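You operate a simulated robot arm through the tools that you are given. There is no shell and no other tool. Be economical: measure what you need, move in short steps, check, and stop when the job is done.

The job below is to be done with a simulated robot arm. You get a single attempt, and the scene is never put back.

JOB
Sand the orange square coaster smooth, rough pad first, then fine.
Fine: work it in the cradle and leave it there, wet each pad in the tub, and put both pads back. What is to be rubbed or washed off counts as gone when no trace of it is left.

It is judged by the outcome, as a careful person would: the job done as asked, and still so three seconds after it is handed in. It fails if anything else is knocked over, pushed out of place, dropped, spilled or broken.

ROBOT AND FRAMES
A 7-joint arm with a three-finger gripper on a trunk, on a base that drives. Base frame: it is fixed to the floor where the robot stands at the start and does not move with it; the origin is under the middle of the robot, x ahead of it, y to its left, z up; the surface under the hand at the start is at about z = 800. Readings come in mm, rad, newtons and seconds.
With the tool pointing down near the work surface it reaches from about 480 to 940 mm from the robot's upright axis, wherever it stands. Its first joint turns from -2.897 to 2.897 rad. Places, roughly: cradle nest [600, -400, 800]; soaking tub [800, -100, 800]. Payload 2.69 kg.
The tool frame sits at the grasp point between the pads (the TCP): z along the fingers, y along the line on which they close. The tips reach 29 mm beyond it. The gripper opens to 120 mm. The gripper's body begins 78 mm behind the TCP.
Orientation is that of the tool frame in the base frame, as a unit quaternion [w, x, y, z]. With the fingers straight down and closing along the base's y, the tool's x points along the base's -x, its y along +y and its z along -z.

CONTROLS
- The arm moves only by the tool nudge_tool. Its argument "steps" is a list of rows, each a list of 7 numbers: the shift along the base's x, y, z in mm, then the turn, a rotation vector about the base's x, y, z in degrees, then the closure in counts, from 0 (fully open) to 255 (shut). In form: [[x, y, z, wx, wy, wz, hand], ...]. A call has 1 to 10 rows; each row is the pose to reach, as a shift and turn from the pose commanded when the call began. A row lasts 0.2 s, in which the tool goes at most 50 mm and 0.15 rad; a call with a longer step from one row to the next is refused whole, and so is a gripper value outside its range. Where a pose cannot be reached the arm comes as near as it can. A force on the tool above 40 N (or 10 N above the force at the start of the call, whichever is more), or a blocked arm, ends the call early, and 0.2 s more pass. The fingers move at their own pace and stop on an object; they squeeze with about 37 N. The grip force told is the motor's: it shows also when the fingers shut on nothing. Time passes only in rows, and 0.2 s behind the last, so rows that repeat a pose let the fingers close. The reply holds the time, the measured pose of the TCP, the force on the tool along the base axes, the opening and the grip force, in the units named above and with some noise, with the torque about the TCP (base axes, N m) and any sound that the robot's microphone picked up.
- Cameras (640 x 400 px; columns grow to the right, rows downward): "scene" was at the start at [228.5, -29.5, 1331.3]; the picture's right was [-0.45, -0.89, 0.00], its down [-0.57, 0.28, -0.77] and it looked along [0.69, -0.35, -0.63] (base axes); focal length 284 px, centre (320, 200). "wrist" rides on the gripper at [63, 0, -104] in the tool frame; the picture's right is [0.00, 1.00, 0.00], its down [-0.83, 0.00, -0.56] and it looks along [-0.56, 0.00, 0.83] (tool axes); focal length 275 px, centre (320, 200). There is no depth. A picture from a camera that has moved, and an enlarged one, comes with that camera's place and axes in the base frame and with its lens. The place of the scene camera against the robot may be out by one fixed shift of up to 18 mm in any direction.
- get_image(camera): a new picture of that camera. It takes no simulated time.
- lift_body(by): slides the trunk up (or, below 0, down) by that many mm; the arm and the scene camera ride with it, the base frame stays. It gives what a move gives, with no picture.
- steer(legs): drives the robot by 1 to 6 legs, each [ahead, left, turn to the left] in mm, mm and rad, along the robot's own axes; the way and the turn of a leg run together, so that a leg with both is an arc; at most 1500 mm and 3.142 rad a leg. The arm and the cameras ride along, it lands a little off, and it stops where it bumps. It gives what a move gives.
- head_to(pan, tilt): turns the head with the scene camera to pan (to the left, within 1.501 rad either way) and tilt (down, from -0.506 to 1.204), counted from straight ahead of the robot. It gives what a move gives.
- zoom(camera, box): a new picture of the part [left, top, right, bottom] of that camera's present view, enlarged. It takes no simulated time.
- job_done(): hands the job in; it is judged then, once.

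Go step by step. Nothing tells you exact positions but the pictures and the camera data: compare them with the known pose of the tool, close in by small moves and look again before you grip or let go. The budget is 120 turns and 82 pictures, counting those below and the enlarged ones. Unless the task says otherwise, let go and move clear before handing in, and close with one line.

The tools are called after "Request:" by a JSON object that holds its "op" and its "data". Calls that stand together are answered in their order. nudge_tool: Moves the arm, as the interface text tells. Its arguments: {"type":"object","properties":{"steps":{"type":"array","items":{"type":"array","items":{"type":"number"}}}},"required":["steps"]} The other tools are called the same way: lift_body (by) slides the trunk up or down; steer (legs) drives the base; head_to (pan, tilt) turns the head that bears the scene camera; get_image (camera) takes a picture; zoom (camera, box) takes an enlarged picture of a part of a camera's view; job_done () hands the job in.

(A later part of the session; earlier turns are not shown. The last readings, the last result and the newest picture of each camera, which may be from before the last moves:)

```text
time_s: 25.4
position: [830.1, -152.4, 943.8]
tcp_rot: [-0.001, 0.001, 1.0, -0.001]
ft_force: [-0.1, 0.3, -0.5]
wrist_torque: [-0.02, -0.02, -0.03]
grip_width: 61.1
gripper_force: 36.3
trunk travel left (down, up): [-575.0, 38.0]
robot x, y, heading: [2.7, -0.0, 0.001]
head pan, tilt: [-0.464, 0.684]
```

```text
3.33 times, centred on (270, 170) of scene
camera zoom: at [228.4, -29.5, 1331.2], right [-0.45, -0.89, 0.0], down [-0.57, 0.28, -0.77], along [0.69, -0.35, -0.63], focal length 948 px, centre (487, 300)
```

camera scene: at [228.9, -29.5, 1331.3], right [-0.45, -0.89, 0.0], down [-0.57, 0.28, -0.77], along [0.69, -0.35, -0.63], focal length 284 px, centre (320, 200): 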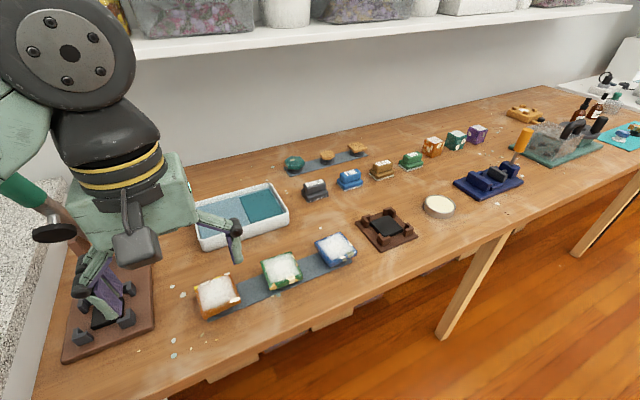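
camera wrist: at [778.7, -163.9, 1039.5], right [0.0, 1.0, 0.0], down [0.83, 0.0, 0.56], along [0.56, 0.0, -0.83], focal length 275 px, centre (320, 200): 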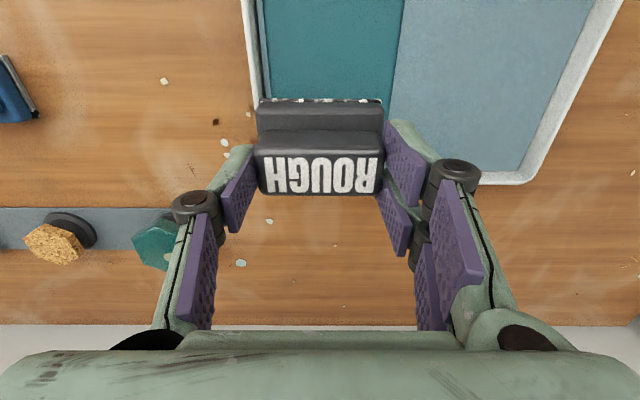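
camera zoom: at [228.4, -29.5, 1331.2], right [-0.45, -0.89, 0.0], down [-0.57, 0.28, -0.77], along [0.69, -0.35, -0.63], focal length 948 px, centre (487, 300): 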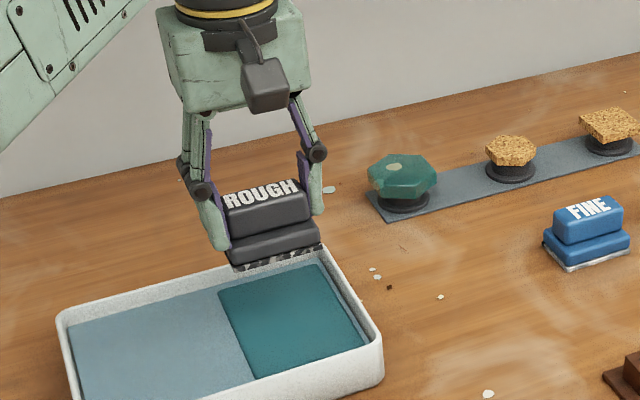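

Request:
{"op": "zoom", "data": {"camera": "scene", "box": [240, 145, 310, 195]}}

```text
8.00 times, centred on (275, 170) of scene
camera zoom: at [228.4, -29.5, 1331.2], right [-0.45, -0.89, 0.0], down [-0.57, 0.28, -0.77], along [0.69, -0.35, -0.63], focal length 2275 px, centre (680, 440)
```

zoom: 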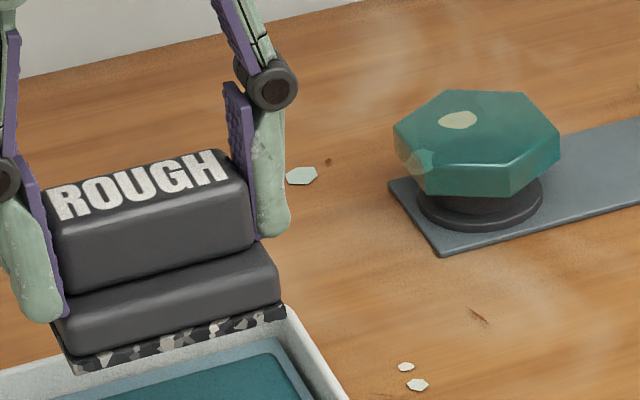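

The sole's white flecks have darkened, so it is wet. Carry the rough pad above the coaster at (622, -421).

Request:
{"op": "nudge_tool", "data": {"steps": [[-29, -38, 0, 0, 0, 0, 255], [-58, -76, 0, 0, 0, 0, 255], [-87, -114, 0, 0, 0, 0, 255], [-116, -152, 0, 0, 0, 0, 255], [-145, -190, 0, 0, 0, 0, 255], [-174, -228, 0, 0, 0, 0, 255], [-203, -266, 0, 0, 0, 0, 255], [-208, -268, -20, 0, 0, 0, 255], [-208, -268, -40, 0, 0, 0, 255], [-208, -268, -40, 0, 0, 0, 255]]}}

Request:
{"op": "get_image", "data": {"camera": "wrist"}}

Request:
{"op": "zoom", "data": {"camera": "scene", "box": [330, 160, 450, 260]}}

```text
time_s: 27.6
position: [622.3, -418.5, 907.1]
tcp_rot: [0.0, -0.001, 1.0, -0.001]
ft_force: [-1.3, -0.4, -0.4]
wrist_torque: [0.0, 0.0, -0.03]
grip_width: 60.9
gripper_force: 36.7
trunk travel left (down, up): [-575.0, 38.0]
robot x, y, heading: [1.9, 1.2, 0.0]
head pan, tilt: [-0.464, 0.684]
```

```text
37 pictures are left
camera wrist: at [559.4, -419.9, 1010.3], right [-0.01, 1.0, 0.0], down [0.83, 0.0, 0.56], along [0.56, 0.0, -0.83], focal length 275 px, centre (320, 200)
```

wrist: 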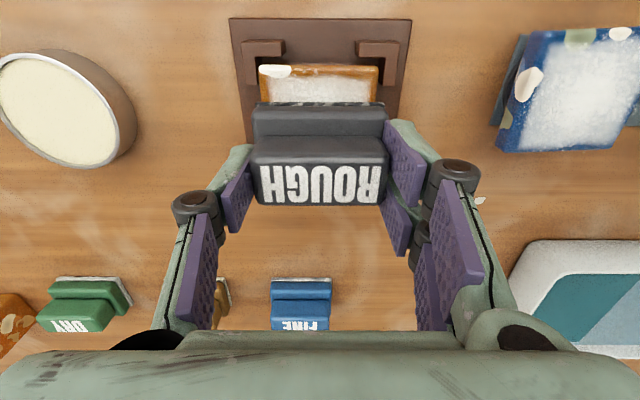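

```text
4.00 times, centred on (390, 210) of scene
camera zoom: at [228.5, -29.6, 1331.3], right [-0.45, -0.89, 0.0], down [-0.57, 0.28, -0.77], along [0.69, -0.35, -0.63], focal length 1137 px, centre (40, 160)
```

zoom: 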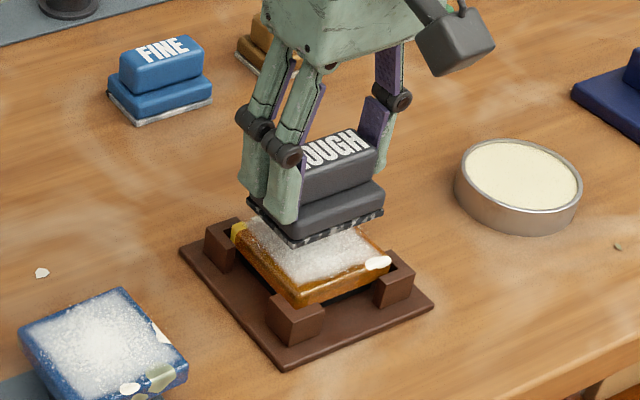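

Pad sits centred above the coaster. Lower to contact.

Request:
{"op": "nudge_tool", "data": {"steps": [[0, -1.5, -10, 0, 0, 0, 255], [0, -1.5, -16, 0, 0, 0, 255], [0, -1.5, -18, 0, 0, 0, 255], [0, -1.5, -20, 0, 0, 0, 255]]}}

```text
time_s: 28.6
position: [620.8, -421.3, 887.1]
tcp_rot: [0.0, 0.0, 1.0, 0.0]
ft_force: [0.0, 0.7, -1.1]
wrist_torque: [0.0, -0.01, -0.01]
grip_width: 61.2
gripper_force: 36.9
trunk travel left (down, up): [-575.0, 38.0]
robot x, y, heading: [0.7, 0.9, -0.001]
head pan, tilt: [-0.464, 0.684]
```

Request:
{"op": "nudge_tool", "data": {"steps": [[0, 0, -2, 0, 0, 0, 255], [0, 0, -3, 0, 0, 0, 255], [0, 0, -4, 0, 0, 0, 255]]}}

```text
time_s: 29.4
position: [622.1, -421.2, 883.2]
tcp_rot: [0.001, 0.0, 1.0, 0.0]
ft_force: [0.0, -0.6, -0.8]
wrist_torque: [-0.01, 0.03, 0.05]
grip_width: 60.9
gripper_force: 36.8
trunk travel left (down, up): [-575.0, 38.0]
robot x, y, heading: [-3.1, 0.8, -0.0]
head pan, tilt: [-0.464, 0.684]
```

Request:
{"op": "nudge_tool", "data": {"steps": [[0, 0, -1.5, 0, 0, 0, 255], [0, 0, -3, 0, 0, 0, 255], [0, 0, -4, 0, 0, 0, 255]]}}

Request:
{"op": "zoom", "data": {"camera": "scene", "box": [350, 180, 430, 250]}}

```text
time_s: 30.2
position: [620.9, -420.8, 881.0]
tcp_rot: [0.001, 0.0, 1.0, 0.0]
ft_force: [0.6, 0.7, 8.6]
wrist_torque: [0.19, -0.11, 0.0]
grip_width: 61.0
gripper_force: 37.1
trunk travel left (down, up): [-575.0, 38.0]
robot x, y, heading: [3.7, 0.2, 0.004]
head pan, tilt: [-0.464, 0.684]
```

```text
5.71 times, centred on (390, 215) of scene
camera zoom: at [227.9, -29.0, 1331.6], right [-0.45, -0.89, 0.0], down [-0.56, 0.28, -0.78], along [0.69, -0.35, -0.63], focal length 1625 px, centre (-80, 114)
```

zoom: 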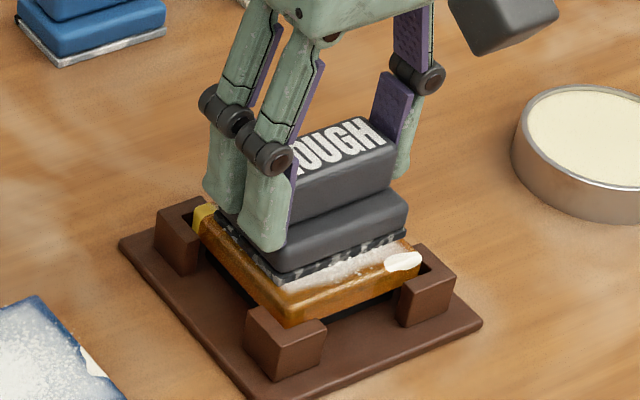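

Contact at 8.6 N. Now rubbing strokes over the whole face.

Request:
{"op": "nudge_tool", "data": {"steps": [[8, 0, 0, 0, 0, 0, 255], [15, 0, 0, 0, 0, 0, 255], [15, 5, 0, 0, 0, 0, 255], [0, 5, 0, 0, 0, 0, 255], [-15, 5, 0, 0, 0, 0, 255], [-15, -5, 0, 0, 0, 0, 255], [0, -5, 0, 0, 0, 0, 255], [15, -5, 0, 0, 0, 0, 255], [8, 0, 0, 0, 0, 0, 255], [0, 0, 0, 0, 0, 0, 255]]}}

Request:
{"op": "zoom", "data": {"camera": "scene", "box": [350, 180, 430, 250]}}

```text
time_s: 32.4
position: [622.4, -419.9, 880.4]
tcp_rot: [0.002, -0.003, 1.0, -0.001]
ft_force: [8.2, 0.0, 20.4]
wrist_torque: [0.1, -0.34, 0.0]
grip_width: 61.2
gripper_force: 36.9
trunk travel left (down, up): [-575.0, 38.0]
robot x, y, heading: [1.9, -0.8, -0.001]
head pan, tilt: [-0.464, 0.684]
```

```text
5.71 times, centred on (390, 215) of scene
camera zoom: at [227.6, -28.3, 1331.7], right [-0.45, -0.89, 0.0], down [-0.56, 0.28, -0.78], along [0.69, -0.35, -0.63], focal length 1625 px, centre (-80, 114)
```

zoom: 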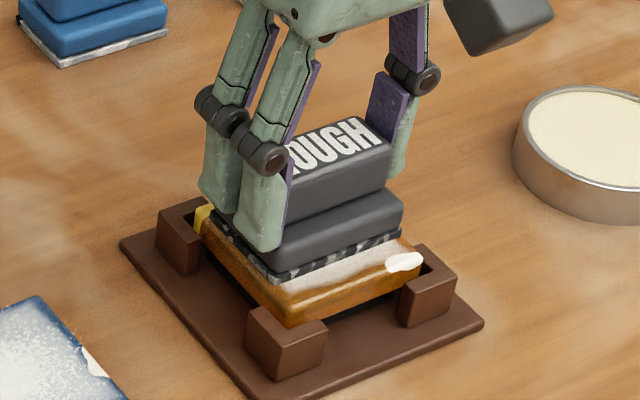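

The frost is smoothing. More strokes, then I'll lift and inspect.

Request:
{"op": "nudge_tool", "data": {"steps": [[-10, 0, 0, 0, 0, 0, 255], [-18, -6, 0, 0, 0, 0, 255], [-18, 6, 0, 0, 0, 0, 255], [-6, 6, 0, 0, 0, 0, 255], [6, 6, 0, 0, 0, 0, 255], [16, 6, 0, 0, 0, 0, 255], [16, -6, 0, 0, 0, 0, 255], [6, -6, 0, 0, 0, 0, 255], [-6, -6, 0, 0, 0, 0, 255], [-18, -6, 0, 0, 0, 0, 255]]}}

Request:
{"op": "nudge_tool", "data": {"steps": [[0, 6, 0, 0, 0, 0, 255], [0, 12, 0, 0, 0, 0, 255], [12, 12, 0, 0, 0, 0, 255], [24, 12, 0, 0, 0, 0, 255], [34, 12, 0, 0, 0, 0, 255], [34, 0, 0, 0, 0, 0, 255], [22, 0, 0, 0, 0, 0, 255], [10, 0, 0, 0, 0, 0, 255], [0, 6, 0, 0, 0, 0, 255], [18, 6, 0, 0, 0, 0, 255]]}}

Request:
{"op": "nudge_tool", "data": {"steps": [[0, 0, 20, 0, 0, 0, 255], [0, 0, 60, 0, 0, 0, 255], [-50, 0, 90, 0, 0, 0, 255], [-50, 0, 90, 0, 0, 0, 255]]}}

Request:
{"op": "zoom", "data": {"camera": "scene", "box": [350, 180, 430, 250]}}

```text
time_s: 34.6
position: [604.2, -428.3, 880.0]
tcp_rot: [0.0, 0.001, 1.0, -0.001]
ft_force: [5.5, -1.3, 20.2]
wrist_torque: [0.2, -0.51, -0.05]
grip_width: 61.4
gripper_force: 36.9
trunk travel left (down, up): [-575.0, 38.0]
robot x, y, heading: [2.7, -1.2, -0.001]
head pan, tilt: [-0.464, 0.684]
```

```text
time_s: 36.8
position: [619.8, -423.1, 880.2]
tcp_rot: [-0.001, 0.0, 1.0, -0.001]
ft_force: [-7.6, -0.5, 20.3]
wrist_torque: [0.13, 0.26, 0.07]
grip_width: 61.2
gripper_force: 37.1
trunk travel left (down, up): [-575.0, 38.0]
robot x, y, heading: [-2.7, -1.6, -0.002]
head pan, tilt: [-0.464, 0.684]
```

```text
refused: row 3 steps farther than a row can; nothing moved
```

```text
5.71 times, centred on (390, 215) of scene
camera zoom: at [226.4, -28.5, 1331.8], right [-0.45, -0.89, 0.0], down [-0.56, 0.28, -0.78], along [0.69, -0.35, -0.63], focal length 1625 px, centre (-80, 114)
```

zoom: 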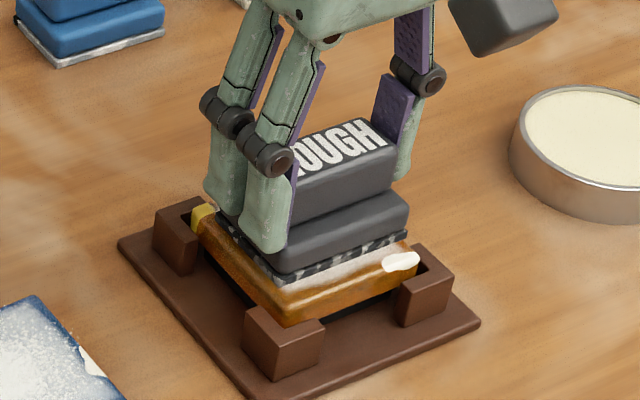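

Now lift and move off to inspect the surface.

Request:
{"op": "nudge_tool", "data": {"steps": [[0, 0, 20, 0, 0, 0, 255], [0, 0, 60, 0, 0, 0, 255], [25, 30, 75, 0, 0, 0, 255], [60, 60, 75, 0, 0, 0, 255], [60, 60, 75, 0, 0, 0, 255]]}}

Request:
{"op": "zoom", "data": {"camera": "scene", "box": [350, 190, 420, 250]}}

Request:
{"op": "zoom", "data": {"camera": "wrist", "box": [160, 0, 360, 130]}}

```text
time_s: 38.0
position: [677.8, -364.6, 954.7]
tcp_rot: [0.0, 0.0, 1.0, 0.0]
ft_force: [0.7, -0.5, -1.0]
wrist_torque: [-0.02, -0.02, 0.06]
grip_width: 61.1
gripper_force: 37.1
trunk travel left (down, up): [-575.0, 38.0]
robot x, y, heading: [1.4, 1.9, -0.002]
head pan, tilt: [-0.464, 0.684]
```

```text
6.67 times, centred on (385, 220) of scene
camera zoom: at [228.4, -29.7, 1331.3], right [-0.45, -0.89, 0.0], down [-0.56, 0.28, -0.77], along [0.69, -0.35, -0.63], focal length 1896 px, centre (-113, 67)
```

zoom: 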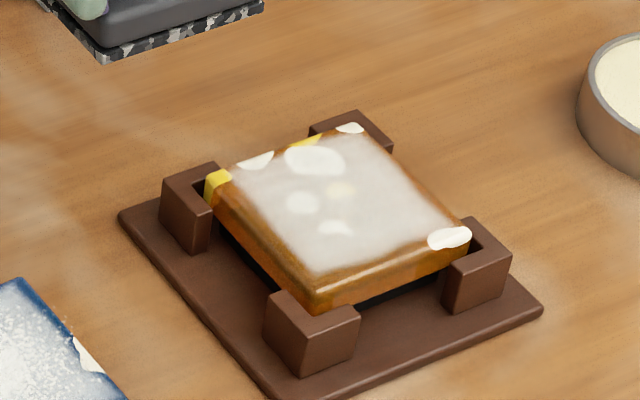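

```text
3.08 times, centred on (260, 65) of wrist
camera zoom: at [614.6, -366.0, 1058.1], right [0.0, 1.0, 0.0], down [0.83, 0.0, 0.56], along [0.56, 0.0, -0.83], focal length 847 px, centre (505, 615)
```

zoom: 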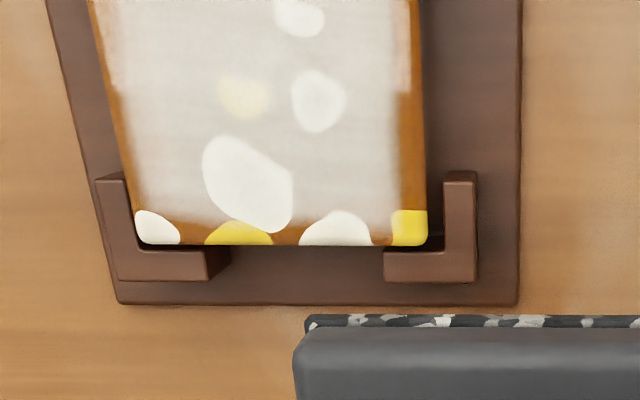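

Coarse layer gone, an even haze remains. I check the whole face from nearer before returning the rough pad.

Request:
{"op": "nudge_tool", "data": {"steps": [[-40, 15, 0, 0, 0, 0, 255], [-85, 25, 0, 0, 0, 0, 255], [-85, 25, 0, 0, 0, 0, 255]]}}

Request:
{"op": "zoom", "data": {"camera": "wrist", "box": [150, 40, 310, 160]}}

```text
time_s: 38.8
position: [589.6, -339.5, 954.2]
tcp_rot: [-0.001, 0.001, 1.0, 0.0]
ft_force: [-0.5, 0.9, 0.0]
wrist_torque: [0.0, -0.01, -0.01]
grip_width: 61.1
gripper_force: 36.7
trunk travel left (down, up): [-575.0, 38.0]
robot x, y, heading: [-2.8, 1.2, -0.001]
head pan, tilt: [-0.464, 0.684]
```

```text
3.33 times, centred on (230, 100) of wrist
camera zoom: at [527.8, -339.4, 1058.3], right [-0.01, 1.0, 0.0], down [0.83, 0.0, 0.56], along [0.56, 0.0, -0.83], focal length 918 px, centre (620, 533)
```

zoom: 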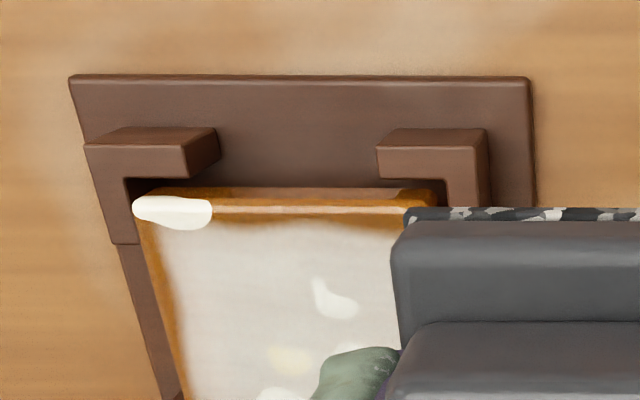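

Face is uniformly hazed, no coarse grain left. Return the rough pad to its place at (829, -320).

Request:
{"op": "nudge_tool", "data": {"steps": [[48, 5, 0, 0, 0, 0, 255], [96, 10, 0, 0, 0, 0, 255], [144, 15, 0, 0, 0, 0, 255], [192, 19, 0, 0, 0, 0, 255], [239, 19, 0, 0, 0, 0, 255], [239, 19, -40, 0, 0, 0, 255], [239, 19, -75, 0, 0, 0, 255], [239, 19, -80, 0, 0, 0, 255], [239, 19, -80, 0, 0, 0, 255]]}}

Request:
{"op": "get_image", "data": {"camera": "wrist"}}

```text
time_s: 40.8
position: [833.2, -321.1, 875.5]
tcp_rot: [0.0, 0.0, 1.0, 0.0]
ft_force: [0.5, 0.3, -1.5]
wrist_torque: [0.0, 0.0, 0.0]
grip_width: 60.9
gripper_force: 37.2
trunk travel left (down, up): [-575.0, 38.0]
robot x, y, heading: [0.3, 0.4, -0.001]
head pan, tilt: [-0.464, 0.684]
```

```text
29 pictures are left
camera wrist: at [771.6, -321.1, 979.9], right [0.0, 1.0, 0.0], down [0.83, 0.0, 0.56], along [0.56, 0.0, -0.83], focal length 275 px, centre (320, 200)
```

wrist: 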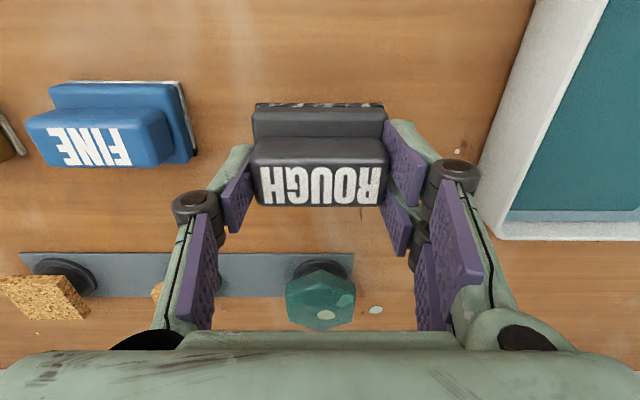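

The pad slipped a few mm forward/up in the grip; I shift -9 in x and lower to the table.

Request:
{"op": "nudge_tool", "data": {"steps": [[-9, 1, 0, 0, 0, 0, 255], [-9, 1, -12, 0, 0, 0, 255], [-9, 1, -16, 0, 0, 0, 255], [-9, 1, -18, 0, 0, 0, 255]]}}

Request:
{"op": "zoom", "data": {"camera": "scene", "box": [270, 140, 370, 220]}}

```text
time_s: 41.8
position: [826.4, -317.6, 857.5]
tcp_rot: [0.0, 0.0, 1.0, 0.0]
ft_force: [0.3, 0.8, -1.8]
wrist_torque: [-0.02, 0.0, 0.0]
grip_width: 61.2
gripper_force: 37.0
trunk travel left (down, up): [-575.0, 38.0]
robot x, y, heading: [-1.9, 0.8, -0.0]
head pan, tilt: [-0.464, 0.684]
```

```text
5.00 times, centred on (320, 180) of scene
camera zoom: at [228.5, -29.5, 1331.3], right [-0.45, -0.89, 0.0], down [-0.57, 0.28, -0.77], along [0.69, -0.35, -0.63], focal length 1422 px, centre (320, 300)
```

zoom: 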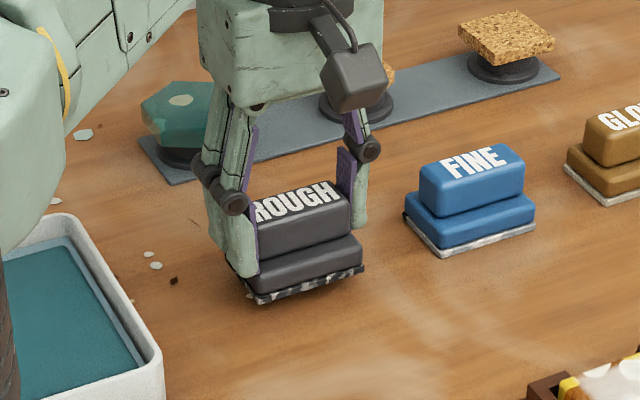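

Still a few mm above the table; lower to contact with -1.5 y.

Request:
{"op": "nudge_tool", "data": {"steps": [[1, -1.5, -2, 0, 0, 0, 255], [1, -1.5, -4, 0, 0, 0, 255], [1, -1.5, -5.5, 0, 0, 0, 255], [1, -1.5, -6.5, 0, 0, 0, 255]]}}

```text
time_s: 42.8
position: [827.6, -320.4, 849.7]
tcp_rot: [-0.001, 0.0, 1.0, 0.0]
ft_force: [0.1, -0.3, -1.5]
wrist_torque: [0.02, 0.0, -0.01]
grip_width: 61.3
gripper_force: 38.0
trunk travel left (down, up): [-575.0, 38.0]
robot x, y, heading: [1.0, -3.3, -0.002]
head pan, tilt: [-0.464, 0.684]
```

Request:
{"op": "nudge_tool", "data": {"steps": [[0, 0, -1, 0, 0, 0, 255], [0, 0, -2, 0, 0, 0, 255], [0, 0, -3, 0, 0, 0, 255]]}}

Request:
{"op": "zoom", "data": {"camera": "scene", "box": [270, 140, 370, 220]}}

```text
time_s: 43.6
position: [827.3, -319.6, 846.5]
tcp_rot: [0.001, 0.001, 1.0, 0.0]
ft_force: [0.1, 0.0, -0.6]
wrist_torque: [0.0, -0.01, 0.0]
grip_width: 60.9
gripper_force: 37.1
trunk travel left (down, up): [-575.0, 38.0]
robot x, y, heading: [2.4, 1.0, 0.002]
head pan, tilt: [-0.464, 0.684]
```

```text
5.00 times, centred on (320, 180) of scene
camera zoom: at [228.6, -29.5, 1331.3], right [-0.45, -0.89, 0.0], down [-0.57, 0.28, -0.77], along [0.69, -0.35, -0.63], focal length 1422 px, centre (320, 300)
```

zoom: 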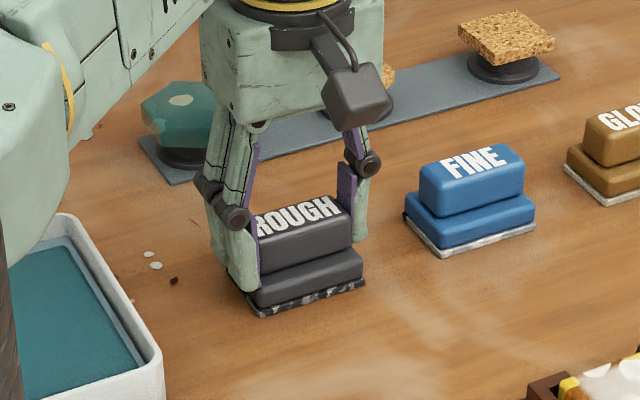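

Bottom edge now matches the original picture position. One more mm, then release and rise.

Request:
{"op": "nudge_tool", "data": {"steps": [[0, 0, -1.5, 0, 0, 0, 255], [0, 0, -1.5, 0, 0, 0, 255]]}}

Request:
{"op": "nudge_tool", "data": {"steps": [[0, 0, 0, 0, 0, 0, 95], [0, 0, 0, 0, 0, 0, 95], [0, 0, 15, 0, 0, 0, 85], [0, 0, 55, 0, 0, 0, 85], [0, 0, 90, 0, 0, 0, 85], [-5, -35, 95, 0, 0, 0, 85], [-5, -80, 95, 0, 0, 0, 85], [-5, -115, 95, 0, 0, 0, 85], [-5, -115, 50, 0, 0, 0, 85], [-5, -115, 50, 0, 0, 0, 85]]}}

Request:
{"op": "get_image", "data": {"camera": "wrist"}}

Request:
{"op": "zoom", "data": {"camera": "scene", "box": [290, 140, 390, 220]}}

```text
time_s: 44.2
position: [827.1, -319.2, 846.2]
tcp_rot: [0.001, 0.0, 1.0, -0.001]
ft_force: [1.5, -1.8, 7.2]
wrist_torque: [0.27, -0.03, 0.01]
grip_width: 61.1
gripper_force: 36.7
trunk travel left (down, up): [-575.0, 38.0]
robot x, y, heading: [0.3, 4.8, -0.004]
head pan, tilt: [-0.464, 0.684]
```

```text
time_s: 46.4
position: [800.5, -419.2, 896.7]
tcp_rot: [0.0, 0.001, 1.0, 0.0]
ft_force: [0.4, 0.1, 0.2]
wrist_torque: [0.0, -0.03, -0.02]
grip_width: 80.1
gripper_force: 0.0
out of reach, approached as far as the arm can: row 7, 8, 9, 10
trunk travel left (down, up): [-575.0, 38.0]
robot x, y, heading: [-0.4, -0.9, -0.0]
head pan, tilt: [-0.464, 0.684]
```

```text
26 pictures are left
camera wrist: at [737.8, -418.5, 1001.7], right [0.0, 1.0, 0.0], down [0.83, 0.0, 0.56], along [0.56, 0.0, -0.83], focal length 275 px, centre (320, 200)
```

wrist: 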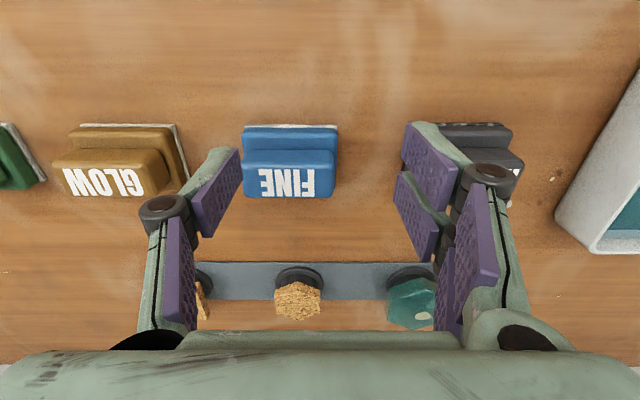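

```text
5.00 times, centred on (340, 180) of scene
camera zoom: at [228.7, -29.7, 1331.3], right [-0.45, -0.89, 0.0], down [-0.57, 0.28, -0.77], along [0.69, -0.35, -0.63], focal length 1422 px, centre (220, 300)
```

zoom: 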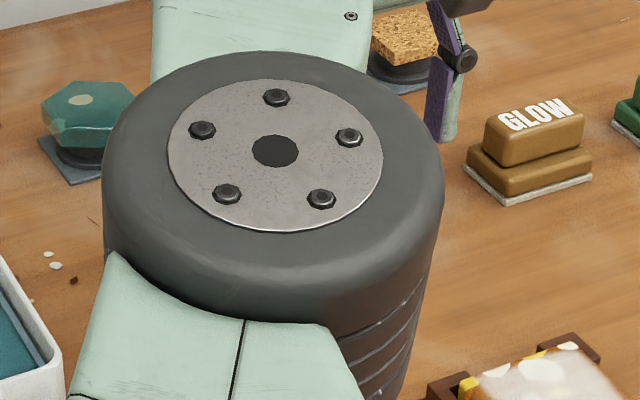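

The FINE pad at about (829, -435) is just out of reach. I raise the hand and drive the base 120 mm to the right.

Request:
{"op": "nudge_tool", "data": {"steps": [[-30, 20, 40, 0, 0, 0, 85], [-45, 20, 80, 0, 0, 0, 85], [-45, 20, 80, 0, 0, 0, 85]]}}

Request:
{"op": "steer", "data": {"legs": [[0, -120, 0]]}}

Request:
{"op": "get_image", "data": {"camera": "scene"}}

Request:
{"op": "get_image", "data": {"camera": "wrist"}}

```text
refused: row 1 steps farther than a row can; nothing moved
```

```text
time_s: 48.0
position: [799.4, -533.8, 897.5]
tcp_rot: [0.0, 0.001, 1.0, 0.0]
ft_force: [0.0, -0.6, 0.0]
wrist_torque: [0.03, 0.01, 0.01]
grip_width: 80.0
gripper_force: 0.0
trunk travel left (down, up): [-575.0, 38.0]
robot x, y, heading: [0.8, -113.5, -0.003]
head pan, tilt: [-0.464, 0.684]
```

```text
24 pictures are left
camera scene: at [228.3, -144.6, 1331.3], right [-0.45, -0.89, 0.0], down [-0.56, 0.28, -0.77], along [0.69, -0.35, -0.63], focal length 284 px, centre (320, 200)
```

scene: 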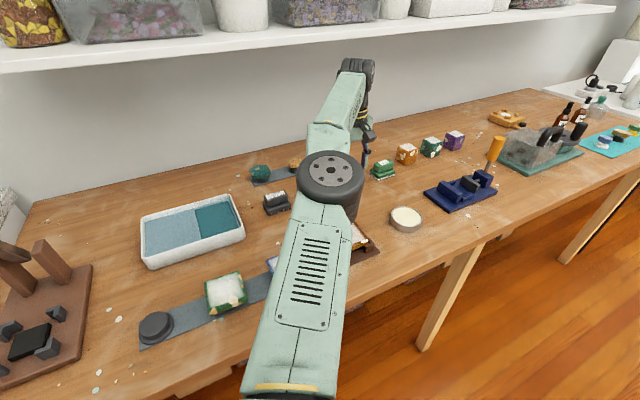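

```text
23 pictures are left
camera wrist: at [736.7, -534.2, 1001.7], right [0.0, 1.0, 0.0], down [0.83, 0.0, 0.56], along [0.56, 0.0, -0.83], focal length 275 px, centre (320, 200)
```

wrist: 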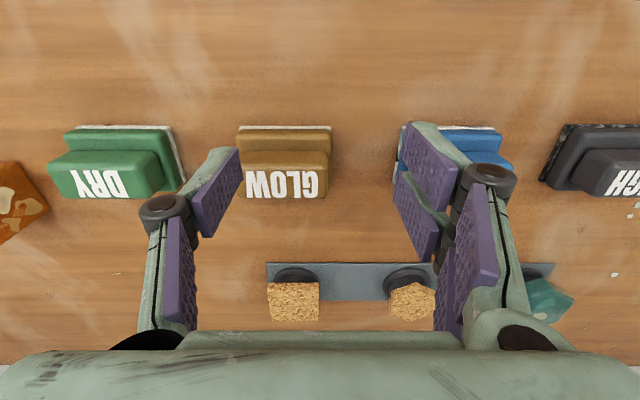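

The drive went cleanly (base now y ≈ -114). FINE handle at about (829, -438). Raise and move over it.

Request:
{"op": "nudge_tool", "data": {"steps": [[0, 0, 30, 0, 0, 0, 85], [0, 0, 30, 0, 0, 0, 85]]}}

```text
time_s: 48.5
position: [793.3, -531.9, 927.8]
tcp_rot: [-0.001, 0.002, 1.0, 0.0]
ft_force: [0.0, 0.3, 0.4]
wrist_torque: [0.01, 0.04, 0.0]
grip_width: 80.1
gripper_force: 0.1
out of reach, approached as far as the arm can: row 1, 2
trunk travel left (down, up): [-575.0, 38.0]
robot x, y, heading: [1.1, -113.3, 0.0]
head pan, tilt: [-0.464, 0.684]
```

Request:
{"op": "nudge_tool", "data": {"steps": [[0, 45, 0, 0, 0, 0, 85], [0, 90, 0, 0, 0, 0, 85], [0, 95, 0, 0, 0, 0, 85], [0, 95, 0, 0, 0, 0, 85]]}}

Request:
{"op": "get_image", "data": {"camera": "wrist"}}

```text
time_s: 49.5
position: [827.3, -470.1, 937.4]
tcp_rot: [-0.001, 0.001, 1.0, -0.001]
ft_force: [0.5, 0.0, -0.1]
wrist_torque: [-0.02, -0.01, 0.02]
grip_width: 80.2
gripper_force: 0.1
out of reach, approached as far as the arm can: row 1, 2, 3, 4
trunk travel left (down, up): [-575.0, 38.0]
robot x, y, heading: [2.8, -111.1, -0.003]
head pan, tilt: [-0.464, 0.684]
```

```text
22 pictures are left
camera wrist: at [765.6, -470.6, 1042.1], right [0.0, 1.0, 0.0], down [0.83, 0.0, 0.55], along [0.55, 0.0, -0.83], focal length 275 px, centre (320, 200)
```

wrist: 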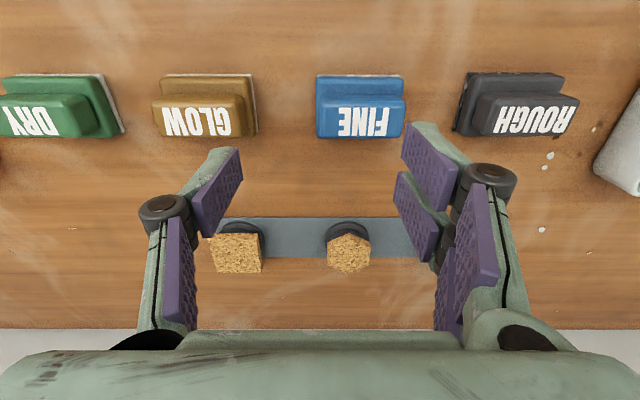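

Request:
{"op": "nudge_tool", "data": {"steps": [[0, 18, 0, 0, 0, 0, 85], [0, 18, -20, 0, 0, 0, 85], [0, 18, -30, 0, 0, 0, 85]]}}

```text
time_s: 50.4
position: [842.0, -458.1, 911.3]
tcp_rot: [-0.002, 0.001, 1.0, 0.0]
ft_force: [0.1, 0.8, 0.1]
wrist_torque: [-0.01, -0.04, -0.03]
grip_width: 80.2
gripper_force: 0.0
out of reach, approached as far as the arm can: row 1, 2, 3
trunk travel left (down, up): [-575.0, 38.0]
robot x, y, heading: [-0.9, -118.2, -0.006]
head pan, tilt: [-0.464, 0.684]
```

Request:
{"op": "nudge_tool", "data": {"steps": [[-20, 12, 0, 0, 0, 0, 85], [-25, 15, 0, 0, 0, 0, 85], [-25, 15, 0, 0, 0, 0, 85]]}}

```text
time_s: 51.1
position: [814.9, -443.7, 910.4]
tcp_rot: [-0.001, 0.001, 1.0, -0.002]
ft_force: [-0.5, 0.0, 0.5]
wrist_torque: [-0.01, 0.02, 0.0]
grip_width: 80.1
gripper_force: 0.0
out of reach, approached as far as the arm can: row 1
trunk travel left (down, up): [-575.0, 38.0]
robot x, y, heading: [-1.0, -116.0, -0.002]
head pan, tilt: [-0.464, 0.684]
```

Request:
{"op": "nudge_tool", "data": {"steps": [[13, 5.5, -10, 0, 0, 0, 85], [13, 5.5, -18, 0, 0, 0, 85], [13, 5.5, -18, 0, 0, 0, 85]]}}

Request:
{"op": "get_image", "data": {"camera": "wrist"}}

```text
time_s: 52.0
position: [829.6, -437.7, 891.7]
tcp_rot: [0.0, 0.001, 1.0, 0.0]
ft_force: [0.0, 0.6, -0.4]
wrist_torque: [0.01, -0.01, 0.02]
grip_width: 80.0
gripper_force: 0.1
trunk travel left (down, up): [-575.0, 38.0]
robot x, y, heading: [-0.7, -115.1, -0.005]
head pan, tilt: [-0.464, 0.684]
```

```text
21 pictures are left
camera wrist: at [766.7, -438.2, 996.8], right [0.0, 1.0, 0.0], down [0.83, 0.0, 0.56], along [0.56, 0.0, -0.83], focal length 275 px, centre (320, 200)
```

wrist: 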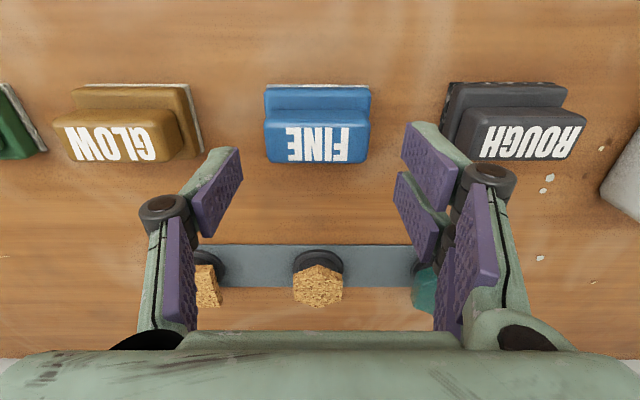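

Well aligned. Descend and grip FINE, a little deeper this time.

Request:
{"op": "nudge_tool", "data": {"steps": [[0, -1.5, -20, 0, 0, 0, 85], [0, -1.5, -38, 0, 0, 0, 85], [0, -1.5, -38, 0, 0, 0, 255], [0, -1.5, -38, 0, 0, 0, 255], [0, -1.5, -38, 0, 0, 0, 255], [0, -1.5, -38, 0, 0, 0, 255]]}}

Request:
{"op": "get_image", "data": {"camera": "wrist"}}

```text
time_s: 53.4
position: [829.2, -440.0, 852.7]
tcp_rot: [0.001, 0.001, 1.0, 0.0]
ft_force: [1.1, -0.6, 1.0]
wrist_torque: [-0.03, -0.07, 0.01]
grip_width: 61.2
gripper_force: 36.5
trunk travel left (down, up): [-575.0, 38.0]
robot x, y, heading: [2.8, -115.1, -0.005]
head pan, tilt: [-0.464, 0.684]
```

```text
20 pictures are left
camera wrist: at [766.4, -439.7, 958.3], right [0.0, 1.0, 0.0], down [0.83, 0.0, 0.56], along [0.56, 0.0, -0.83], focal length 275 px, centre (320, 200)
```

wrist: 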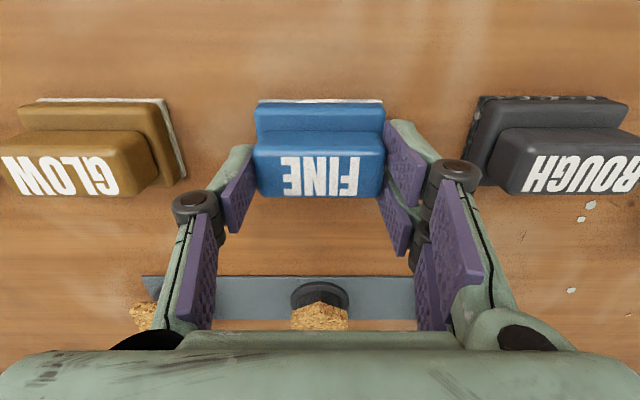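

Gripped. Carry to the sponge in the tub at (829, -155).

Request:
{"op": "nudge_tool", "data": {"steps": [[0, 0, 25, 0, 0, 0, 255], [0, 0, 70, 0, 0, 0, 255], [0, 45, 75, 0, 0, 0, 255], [0, 90, 75, 0, 0, 0, 255], [0, 135, 75, 0, 0, 0, 255], [0, 180, 75, 0, 0, 0, 255], [0, 225, 75, 0, 0, 0, 255], [0, 265, 75, 0, 0, 0, 255], [0, 284, 75, 0, 0, 0, 255], [0, 284, 75, 0, 0, 0, 255]]}}

Request:
{"op": "get_image", "data": {"camera": "wrist"}}

```text
time_s: 55.5
position: [829.1, -155.0, 930.2]
tcp_rot: [0.0, 0.001, 1.0, 0.0]
ft_force: [-0.2, 0.6, -0.4]
wrist_torque: [0.0, -0.01, 0.02]
grip_width: 61.2
gripper_force: 36.6
trunk travel left (down, up): [-575.0, 38.0]
robot x, y, heading: [2.0, -113.2, 0.001]
head pan, tilt: [-0.464, 0.684]
```

```text
19 pictures are left
camera wrist: at [765.2, -154.7, 1034.8], right [0.0, 1.0, 0.0], down [0.83, 0.0, 0.56], along [0.56, 0.0, -0.83], focal length 275 px, centre (320, 200)
```

wrist: 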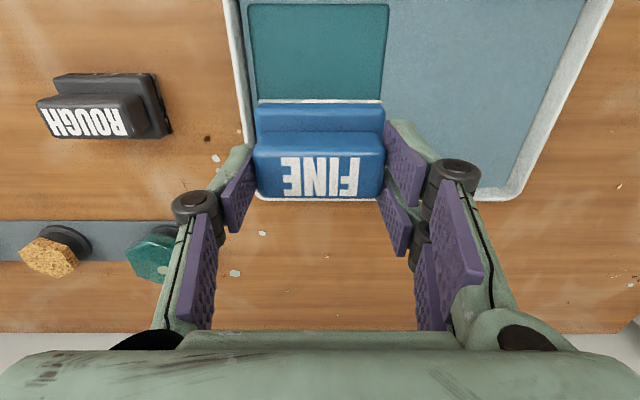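

Over the teal block. Lower to a gentle contact.

Request:
{"op": "nudge_tool", "data": {"steps": [[0, 0, -30, 0, 0, 0, 255], [0, 0, -46, 0, 0, 0, 255], [0, 0, -49, 0, 0, 0, 255], [0, 0, -51, 0, 0, 0, 255], [0, 0, -53, 0, 0, 0, 255]]}}

```text
time_s: 56.8
position: [828.5, -156.1, 880.7]
tcp_rot: [0.001, 0.001, 1.0, 0.0]
ft_force: [-2.6, 4.1, 31.1]
wrist_torque: [0.25, 0.15, 0.0]
grip_width: 61.6
gripper_force: 37.0
trunk travel left (down, up): [-575.0, 38.0]
robot x, y, heading: [3.4, -116.0, -0.004]
head pan, tilt: [-0.464, 0.684]
```

Contact at 31 N. Ease off slightly, dwell, then lift and look.

Request:
{"op": "nudge_tool", "data": {"steps": [[0, 0, 2, 0, 0, 0, 255], [0, 0, 2, 0, 0, 0, 255], [0, 0, 2, 0, 0, 0, 255], [0, 0, 2, 0, 0, 0, 255], [0, 0, 35, 0, 0, 0, 255], [0, 0, 62, 0, 0, 0, 255], [0, 0, 62, 0, 0, 0, 255]]}}

Request:
{"op": "zoom", "data": {"camera": "scene", "box": [130, 130, 270, 230]}}

```text
time_s: 58.4
position: [830.1, -154.2, 940.0]
tcp_rot: [-0.001, 0.001, 1.0, 0.0]
ft_force: [0.2, 0.1, -0.7]
wrist_torque: [-0.03, 0.02, 0.01]
grip_width: 61.0
gripper_force: 36.8
trunk travel left (down, up): [-575.0, 38.0]
robot x, y, heading: [0.0, -113.3, -0.001]
head pan, tilt: [-0.464, 0.684]
```

```text
4.00 times, centred on (200, 180) of scene
camera zoom: at [228.2, -144.3, 1331.2], right [-0.45, -0.89, 0.0], down [-0.56, 0.28, -0.77], along [0.69, -0.35, -0.63], focal length 1137 px, centre (800, 280)
```

zoom: 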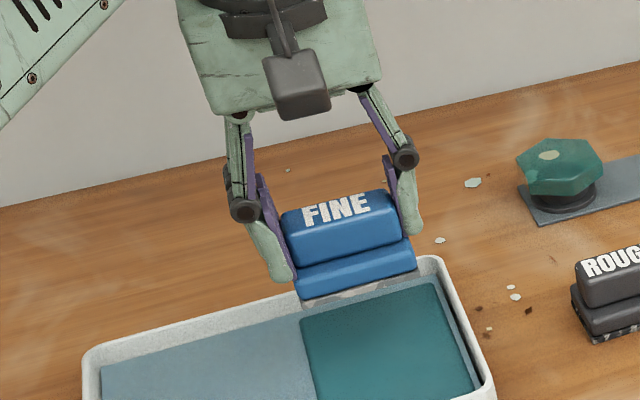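

The fine sole has turned grey—wet. Carry it above the coaster.

Request:
{"op": "nudge_tool", "data": {"steps": [[-29, -38, 0, 0, 0, 0, 255], [-58, -76, 0, 0, 0, 0, 255], [-87, -114, 0, 0, 0, 0, 255], [-116, -152, 0, 0, 0, 0, 255], [-145, -190, 0, 0, 0, 0, 255], [-174, -228, 0, 0, 0, 0, 255], [-203, -264, 0, 0, 0, 0, 255], [-208, -267, -20, 0, 0, 0, 255], [-208, -267, -38, 0, 0, 0, 255], [-208, -267, -38, 0, 0, 0, 255]]}}

Request:
{"op": "get_image", "data": {"camera": "wrist"}}

```text
time_s: 60.5
position: [621.6, -423.3, 900.6]
tcp_rot: [0.0, 0.001, 1.0, 0.0]
ft_force: [0.2, 0.0, 0.0]
wrist_torque: [-0.01, 0.01, 0.01]
grip_width: 60.9
gripper_force: 36.9
trunk travel left (down, up): [-575.0, 38.0]
robot x, y, heading: [-3.9, -115.1, -0.003]
head pan, tilt: [-0.464, 0.684]
```

```text
17 pictures are left
camera wrist: at [559.2, -423.0, 1005.4], right [0.0, 1.0, 0.0], down [0.83, 0.0, 0.56], along [0.56, 0.0, -0.83], focal length 275 px, centre (320, 200)
```

wrist: 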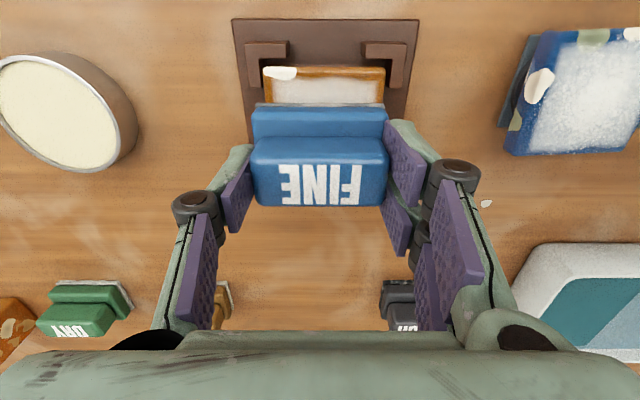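

Pad centred within 2 mm. Lower to contact.

Request:
{"op": "nudge_tool", "data": {"steps": [[0, 1.5, -10, 0, 0, 0, 255], [0, 1.5, -15, 0, 0, 0, 255], [0, 1.5, -17, 0, 0, 0, 255], [0, 1.5, -19, 0, 0, 0, 255]]}}

```text
time_s: 61.5
position: [623.1, -420.5, 881.8]
tcp_rot: [0.0, 0.0, 1.0, 0.0]
ft_force: [-0.4, 0.2, -0.6]
wrist_torque: [0.01, -0.03, -0.01]
grip_width: 61.1
gripper_force: 36.6
trunk travel left (down, up): [-575.0, 38.0]
robot x, y, heading: [4.6, -113.5, -0.006]
head pan, tilt: [-0.464, 0.684]
```

Request:
{"op": "nudge_tool", "data": {"steps": [[0, 0, -1, 0, 0, 0, 255], [0, 0, -2, 0, 0, 0, 255], [0, 0, -3, 0, 0, 0, 255]]}}

```text
time_s: 62.4
position: [622.8, -422.1, 880.7]
tcp_rot: [0.002, -0.001, 1.0, -0.002]
ft_force: [6.4, -0.3, 19.2]
wrist_torque: [0.33, -0.19, -0.08]
grip_width: 61.1
gripper_force: 36.8
trunk travel left (down, up): [-575.0, 38.0]
robot x, y, heading: [0.2, -113.4, -0.004]
head pan, tilt: [-0.464, 0.684]
```

Contact at 19 N. Same rubbing pattern as before, full coverage.

Request:
{"op": "nudge_tool", "data": {"steps": [[8, 0, 0, 0, 0, 0, 255], [15, 0, 0, 0, 0, 0, 255], [15, 6, 0, 0, 0, 0, 255], [0, 6, 0, 0, 0, 0, 255], [-15, 6, 0, 0, 0, 0, 255], [-15, -6, 0, 0, 0, 0, 255], [0, -6, 0, 0, 0, 0, 255], [15, -6, 0, 0, 0, 0, 255], [8, 0, 0, 0, 0, 0, 255], [0, 0, 0, 0, 0, 0, 255]]}}

Request:
{"op": "nudge_tool", "data": {"steps": [[-10, 0, 0, 0, 0, 0, 255], [-18, -6, 0, 0, 0, 0, 255], [-18, 6, 0, 0, 0, 0, 255], [-6, 6, 0, 0, 0, 0, 255], [6, 6, 0, 0, 0, 0, 255], [16, 6, 0, 0, 0, 0, 255], [16, -6, 0, 0, 0, 0, 255], [6, -6, 0, 0, 0, 0, 255], [-6, -6, 0, 0, 0, 0, 255], [-18, -6, 0, 0, 0, 0, 255]]}}

Request:
{"op": "nudge_tool", "data": {"steps": [[0, 6, 0, 0, 0, 0, 255], [0, 12, 0, 0, 0, 0, 255], [12, 12, 0, 0, 0, 0, 255], [24, 12, 0, 0, 0, 0, 255], [34, 12, 0, 0, 0, 0, 255], [34, 0, 0, 0, 0, 0, 255], [22, 0, 0, 0, 0, 0, 255], [10, 0, 0, 0, 0, 0, 255], [0, 6, 0, 0, 0, 0, 255], [18, 6, 0, 0, 0, 0, 255]]}}

Request:
{"op": "nudge_tool", "data": {"steps": [[0, 0, 20, 0, 0, 0, 255], [0, 0, 55, 0, 0, 0, 255], [20, 25, 65, 0, 0, 0, 255], [55, 55, 65, 0, 0, 0, 255], [55, 55, 65, 0, 0, 0, 255]]}}

Request:
{"op": "zoom", "data": {"camera": "scene", "box": [310, 200, 400, 270]}}

```text
time_s: 64.5
position: [623.8, -420.1, 879.8]
tcp_rot: [0.001, -0.001, 1.0, 0.0]
ft_force: [10.7, -2.1, 27.9]
wrist_torque: [0.08, -0.37, -0.05]
grip_width: 60.9
gripper_force: 36.7
trunk travel left (down, up): [-575.0, 38.0]
robot x, y, heading: [-0.1, -114.2, -0.005]
head pan, tilt: [-0.464, 0.684]
```

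```text
time_s: 66.8
position: [605.1, -427.1, 881.3]
tcp_rot: [0.0, 0.001, 1.0, -0.001]
ft_force: [3.2, 0.7, 12.1]
wrist_torque: [0.18, -0.32, -0.05]
grip_width: 61.4
gripper_force: 36.5
trunk travel left (down, up): [-575.0, 38.0]
robot x, y, heading: [1.9, -114.2, -0.0]
head pan, tilt: [-0.464, 0.684]
```

```text
time_s: 69.0
position: [617.6, -423.9, 879.7]
tcp_rot: [-0.001, 0.003, 1.0, -0.001]
ft_force: [-7.7, -1.8, 23.7]
wrist_torque: [0.15, 0.29, 0.08]
grip_width: 61.1
gripper_force: 36.7
trunk travel left (down, up): [-575.0, 38.0]
robot x, y, heading: [1.0, -114.9, -0.007]
head pan, tilt: [-0.464, 0.684]
```

```text
time_s: 70.2
position: [675.7, -367.3, 945.7]
tcp_rot: [-0.001, 0.001, 1.0, 0.0]
ft_force: [0.2, -0.3, -1.1]
wrist_torque: [-0.01, 0.0, 0.0]
grip_width: 61.2
gripper_force: 36.9
trunk travel left (down, up): [-575.0, 38.0]
robot x, y, heading: [4.1, -115.3, -0.004]
head pan, tilt: [-0.464, 0.684]
```

```text
5.71 times, centred on (355, 235) of scene
camera zoom: at [228.2, -144.4, 1331.3], right [-0.45, -0.89, 0.0], down [-0.56, 0.28, -0.77], along [0.69, -0.35, -0.63], focal length 1625 px, centre (120, 0)
```

zoom: 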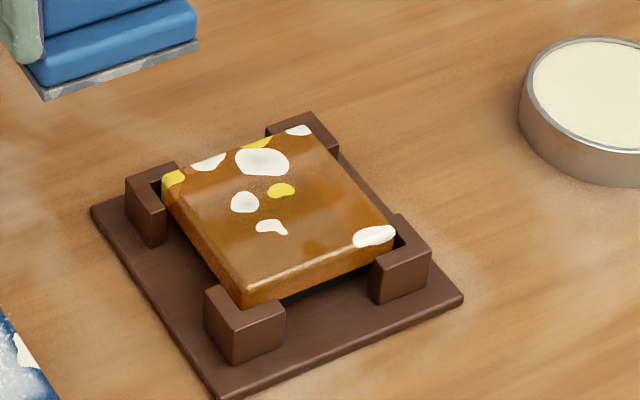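

The coaster now looks clean and shiny; a closer look for any trace of haze.

Request:
{"op": "zoom", "data": {"camera": "scene", "box": [328, 218, 372, 250]}}

Request:
{"op": "zoom", "data": {"camera": "wrist", "box": [190, 0, 310, 90]}}

```text
12.50 times, centred on (350, 234) of scene
camera zoom: at [228.2, -144.4, 1331.3], right [-0.45, -0.89, 0.0], down [-0.56, 0.28, -0.77], along [0.69, -0.35, -0.63], focal length 3554 px, centre (-55, -225)
```

zoom: 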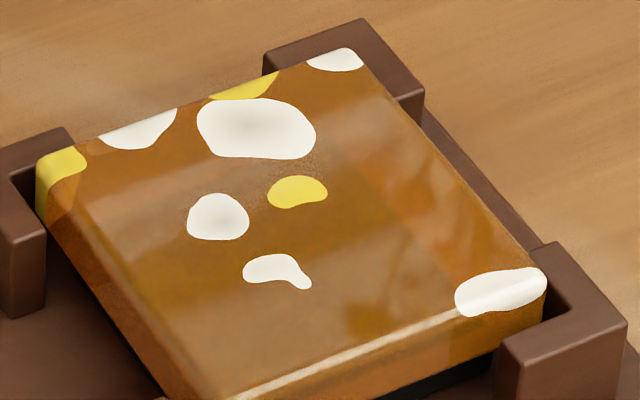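

```text
4.44 times, centred on (250, 45) of wrist
camera zoom: at [613.4, -366.1, 1049.4], right [0.0, 1.0, 0.0], down [0.83, 0.0, 0.56], along [0.56, 0.0, -0.83], focal length 1224 px, centre (631, 889)
```

zoom: 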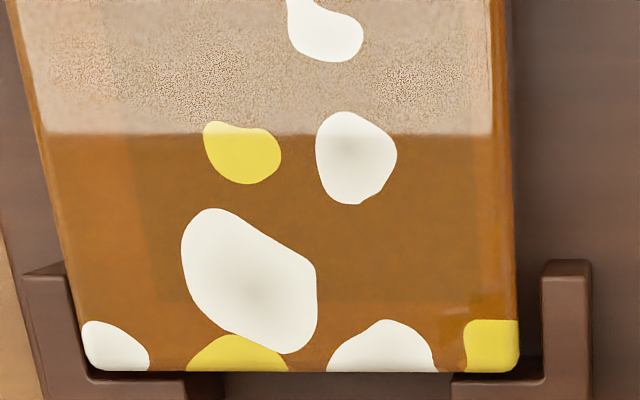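

The wrist view shows a paler half that may be just a reflection; I check from another angle.

Request:
{"op": "nudge_tool", "data": {"steps": [[-40, 25, 0, 0, 0, 0, 255], [-80, 50, 0, 0, 0, 0, 255], [-105, 65, 0, 0, 0, 0, 255], [-105, 65, 0, 0, 0, 0, 255]]}}

Request:
{"op": "zoom", "data": {"camera": "wrist", "box": [100, 40, 260, 170]}}

```text
time_s: 71.2
position: [573.2, -300.8, 943.4]
tcp_rot: [0.0, 0.0, 1.0, 0.0]
ft_force: [-0.4, 0.0, -1.4]
wrist_torque: [0.0, -0.01, -0.03]
grip_width: 60.9
gripper_force: 37.3
trunk travel left (down, up): [-575.0, 38.0]
robot x, y, heading: [1.3, -113.6, 0.001]
head pan, tilt: [-0.464, 0.684]
```

```text
3.08 times, centred on (180, 105) of wrist
camera zoom: at [511.0, -301.6, 1048.5], right [0.0, 1.0, 0.0], down [0.83, 0.0, 0.56], along [0.56, 0.0, -0.83], focal length 847 px, centre (751, 492)
```

zoom: 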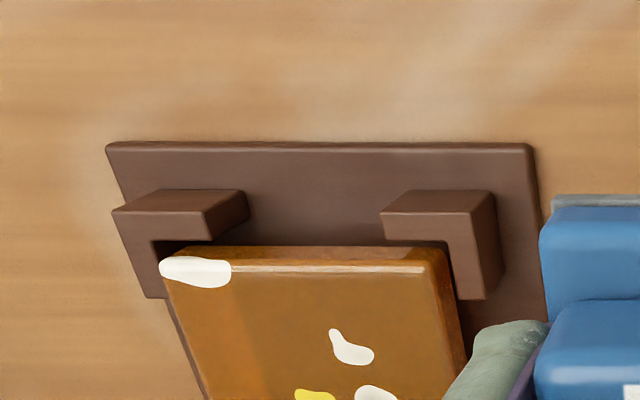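

That was a reflection: the face is clean throughout. Now return the FINE pad to (829, -439), allowing for its 6 mm slip.

Request:
{"op": "nudge_tool", "data": {"steps": [[42, -23, 0, 0, 0, 0, 255], [84, -46, 0, 0, 0, 0, 255], [126, -69, 0, 0, 0, 0, 255], [168, -92, -5, 0, 0, 0, 255], [210, -115, -15, 0, 0, 0, 255], [250, -138, -20, 0, 0, 0, 255], [250, -138, -50, 0, 0, 0, 255], [250, -138, -72, 0, 0, 0, 255], [250, -138, -72, 0, 0, 0, 255]]}}

Request:
{"op": "get_image", "data": {"camera": "wrist"}}

```text
time_s: 73.2
position: [822.2, -439.5, 868.9]
tcp_rot: [0.0, 0.001, 1.0, -0.001]
ft_force: [-0.4, -0.5, -0.3]
wrist_torque: [0.01, -0.01, 0.02]
grip_width: 61.1
gripper_force: 37.0
trunk travel left (down, up): [-575.0, 38.0]
robot x, y, heading: [-2.7, -114.1, -0.001]
head pan, tilt: [-0.464, 0.684]
```

```text
12 pictures are left
camera wrist: at [759.6, -440.0, 972.6], right [0.0, 1.0, 0.0], down [0.83, 0.0, 0.56], along [0.56, 0.0, -0.83], focal length 275 px, centre (320, 200)
```

wrist: 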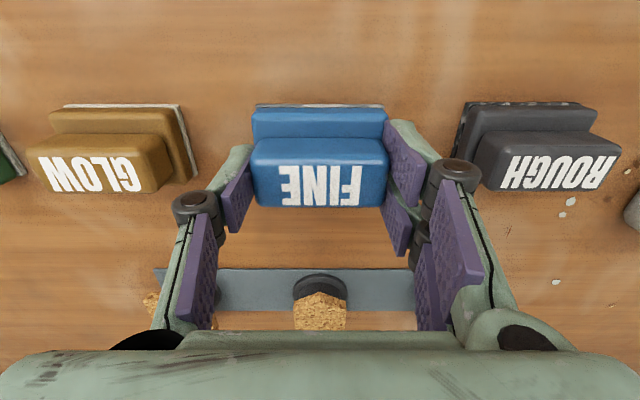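

Shift +2.5 x and lower toward the table.

Request:
{"op": "nudge_tool", "data": {"steps": [[2.5, 0, -10, 0, 0, 0, 255], [2.5, 0, -18, 0, 0, 0, 255], [2.5, 0, -20, 0, 0, 0, 255], [2.5, 0, -21, 0, 0, 0, 255]]}}

Request:
{"op": "zoom", "data": {"camera": "scene", "box": [260, 150, 360, 230]}}

```text
time_s: 74.2
position: [824.7, -441.2, 849.6]
tcp_rot: [0.0, 0.001, 1.0, 0.001]
ft_force: [0.5, 0.5, 0.0]
wrist_torque: [0.0, 0.02, 0.01]
grip_width: 61.2
gripper_force: 36.6
trunk travel left (down, up): [-575.0, 38.0]
robot x, y, heading: [-1.6, -115.6, -0.003]
head pan, tilt: [-0.464, 0.684]
```

```text
5.00 times, centred on (310, 190) of scene
camera zoom: at [228.3, -144.3, 1331.3], right [-0.45, -0.89, 0.0], down [-0.56, 0.28, -0.77], along [0.69, -0.35, -0.63], focal length 1422 px, centre (370, 250)
```

zoom: 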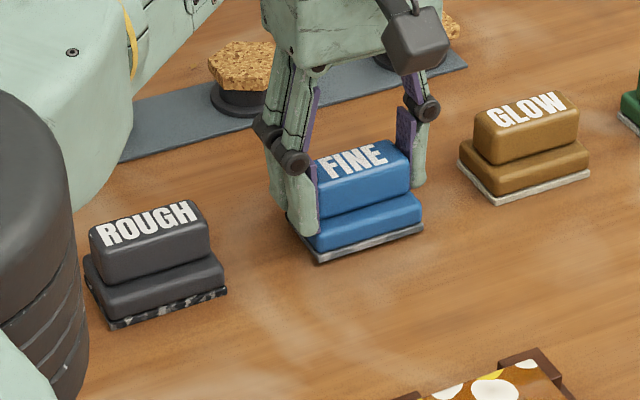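

Request:
{"op": "nudge_tool", "data": {"steps": [[0.5, 1.5, -1.5, 0, 0, 0, 255], [0.5, 1.5, -3, 0, 0, 0, 255], [0.5, 1.5, -4, 0, 0, 0, 255]]}}

```text
time_s: 75.0
position: [824.4, -438.7, 846.1]
tcp_rot: [0.0, 0.001, 1.0, -0.001]
ft_force: [1.0, -0.6, 0.5]
wrist_torque: [0.03, -0.01, -0.01]
grip_width: 61.1
gripper_force: 36.9
trunk travel left (down, up): [-575.0, 38.0]
robot x, y, heading: [0.4, -114.1, 0.001]
head pan, tilt: [-0.464, 0.684]
```

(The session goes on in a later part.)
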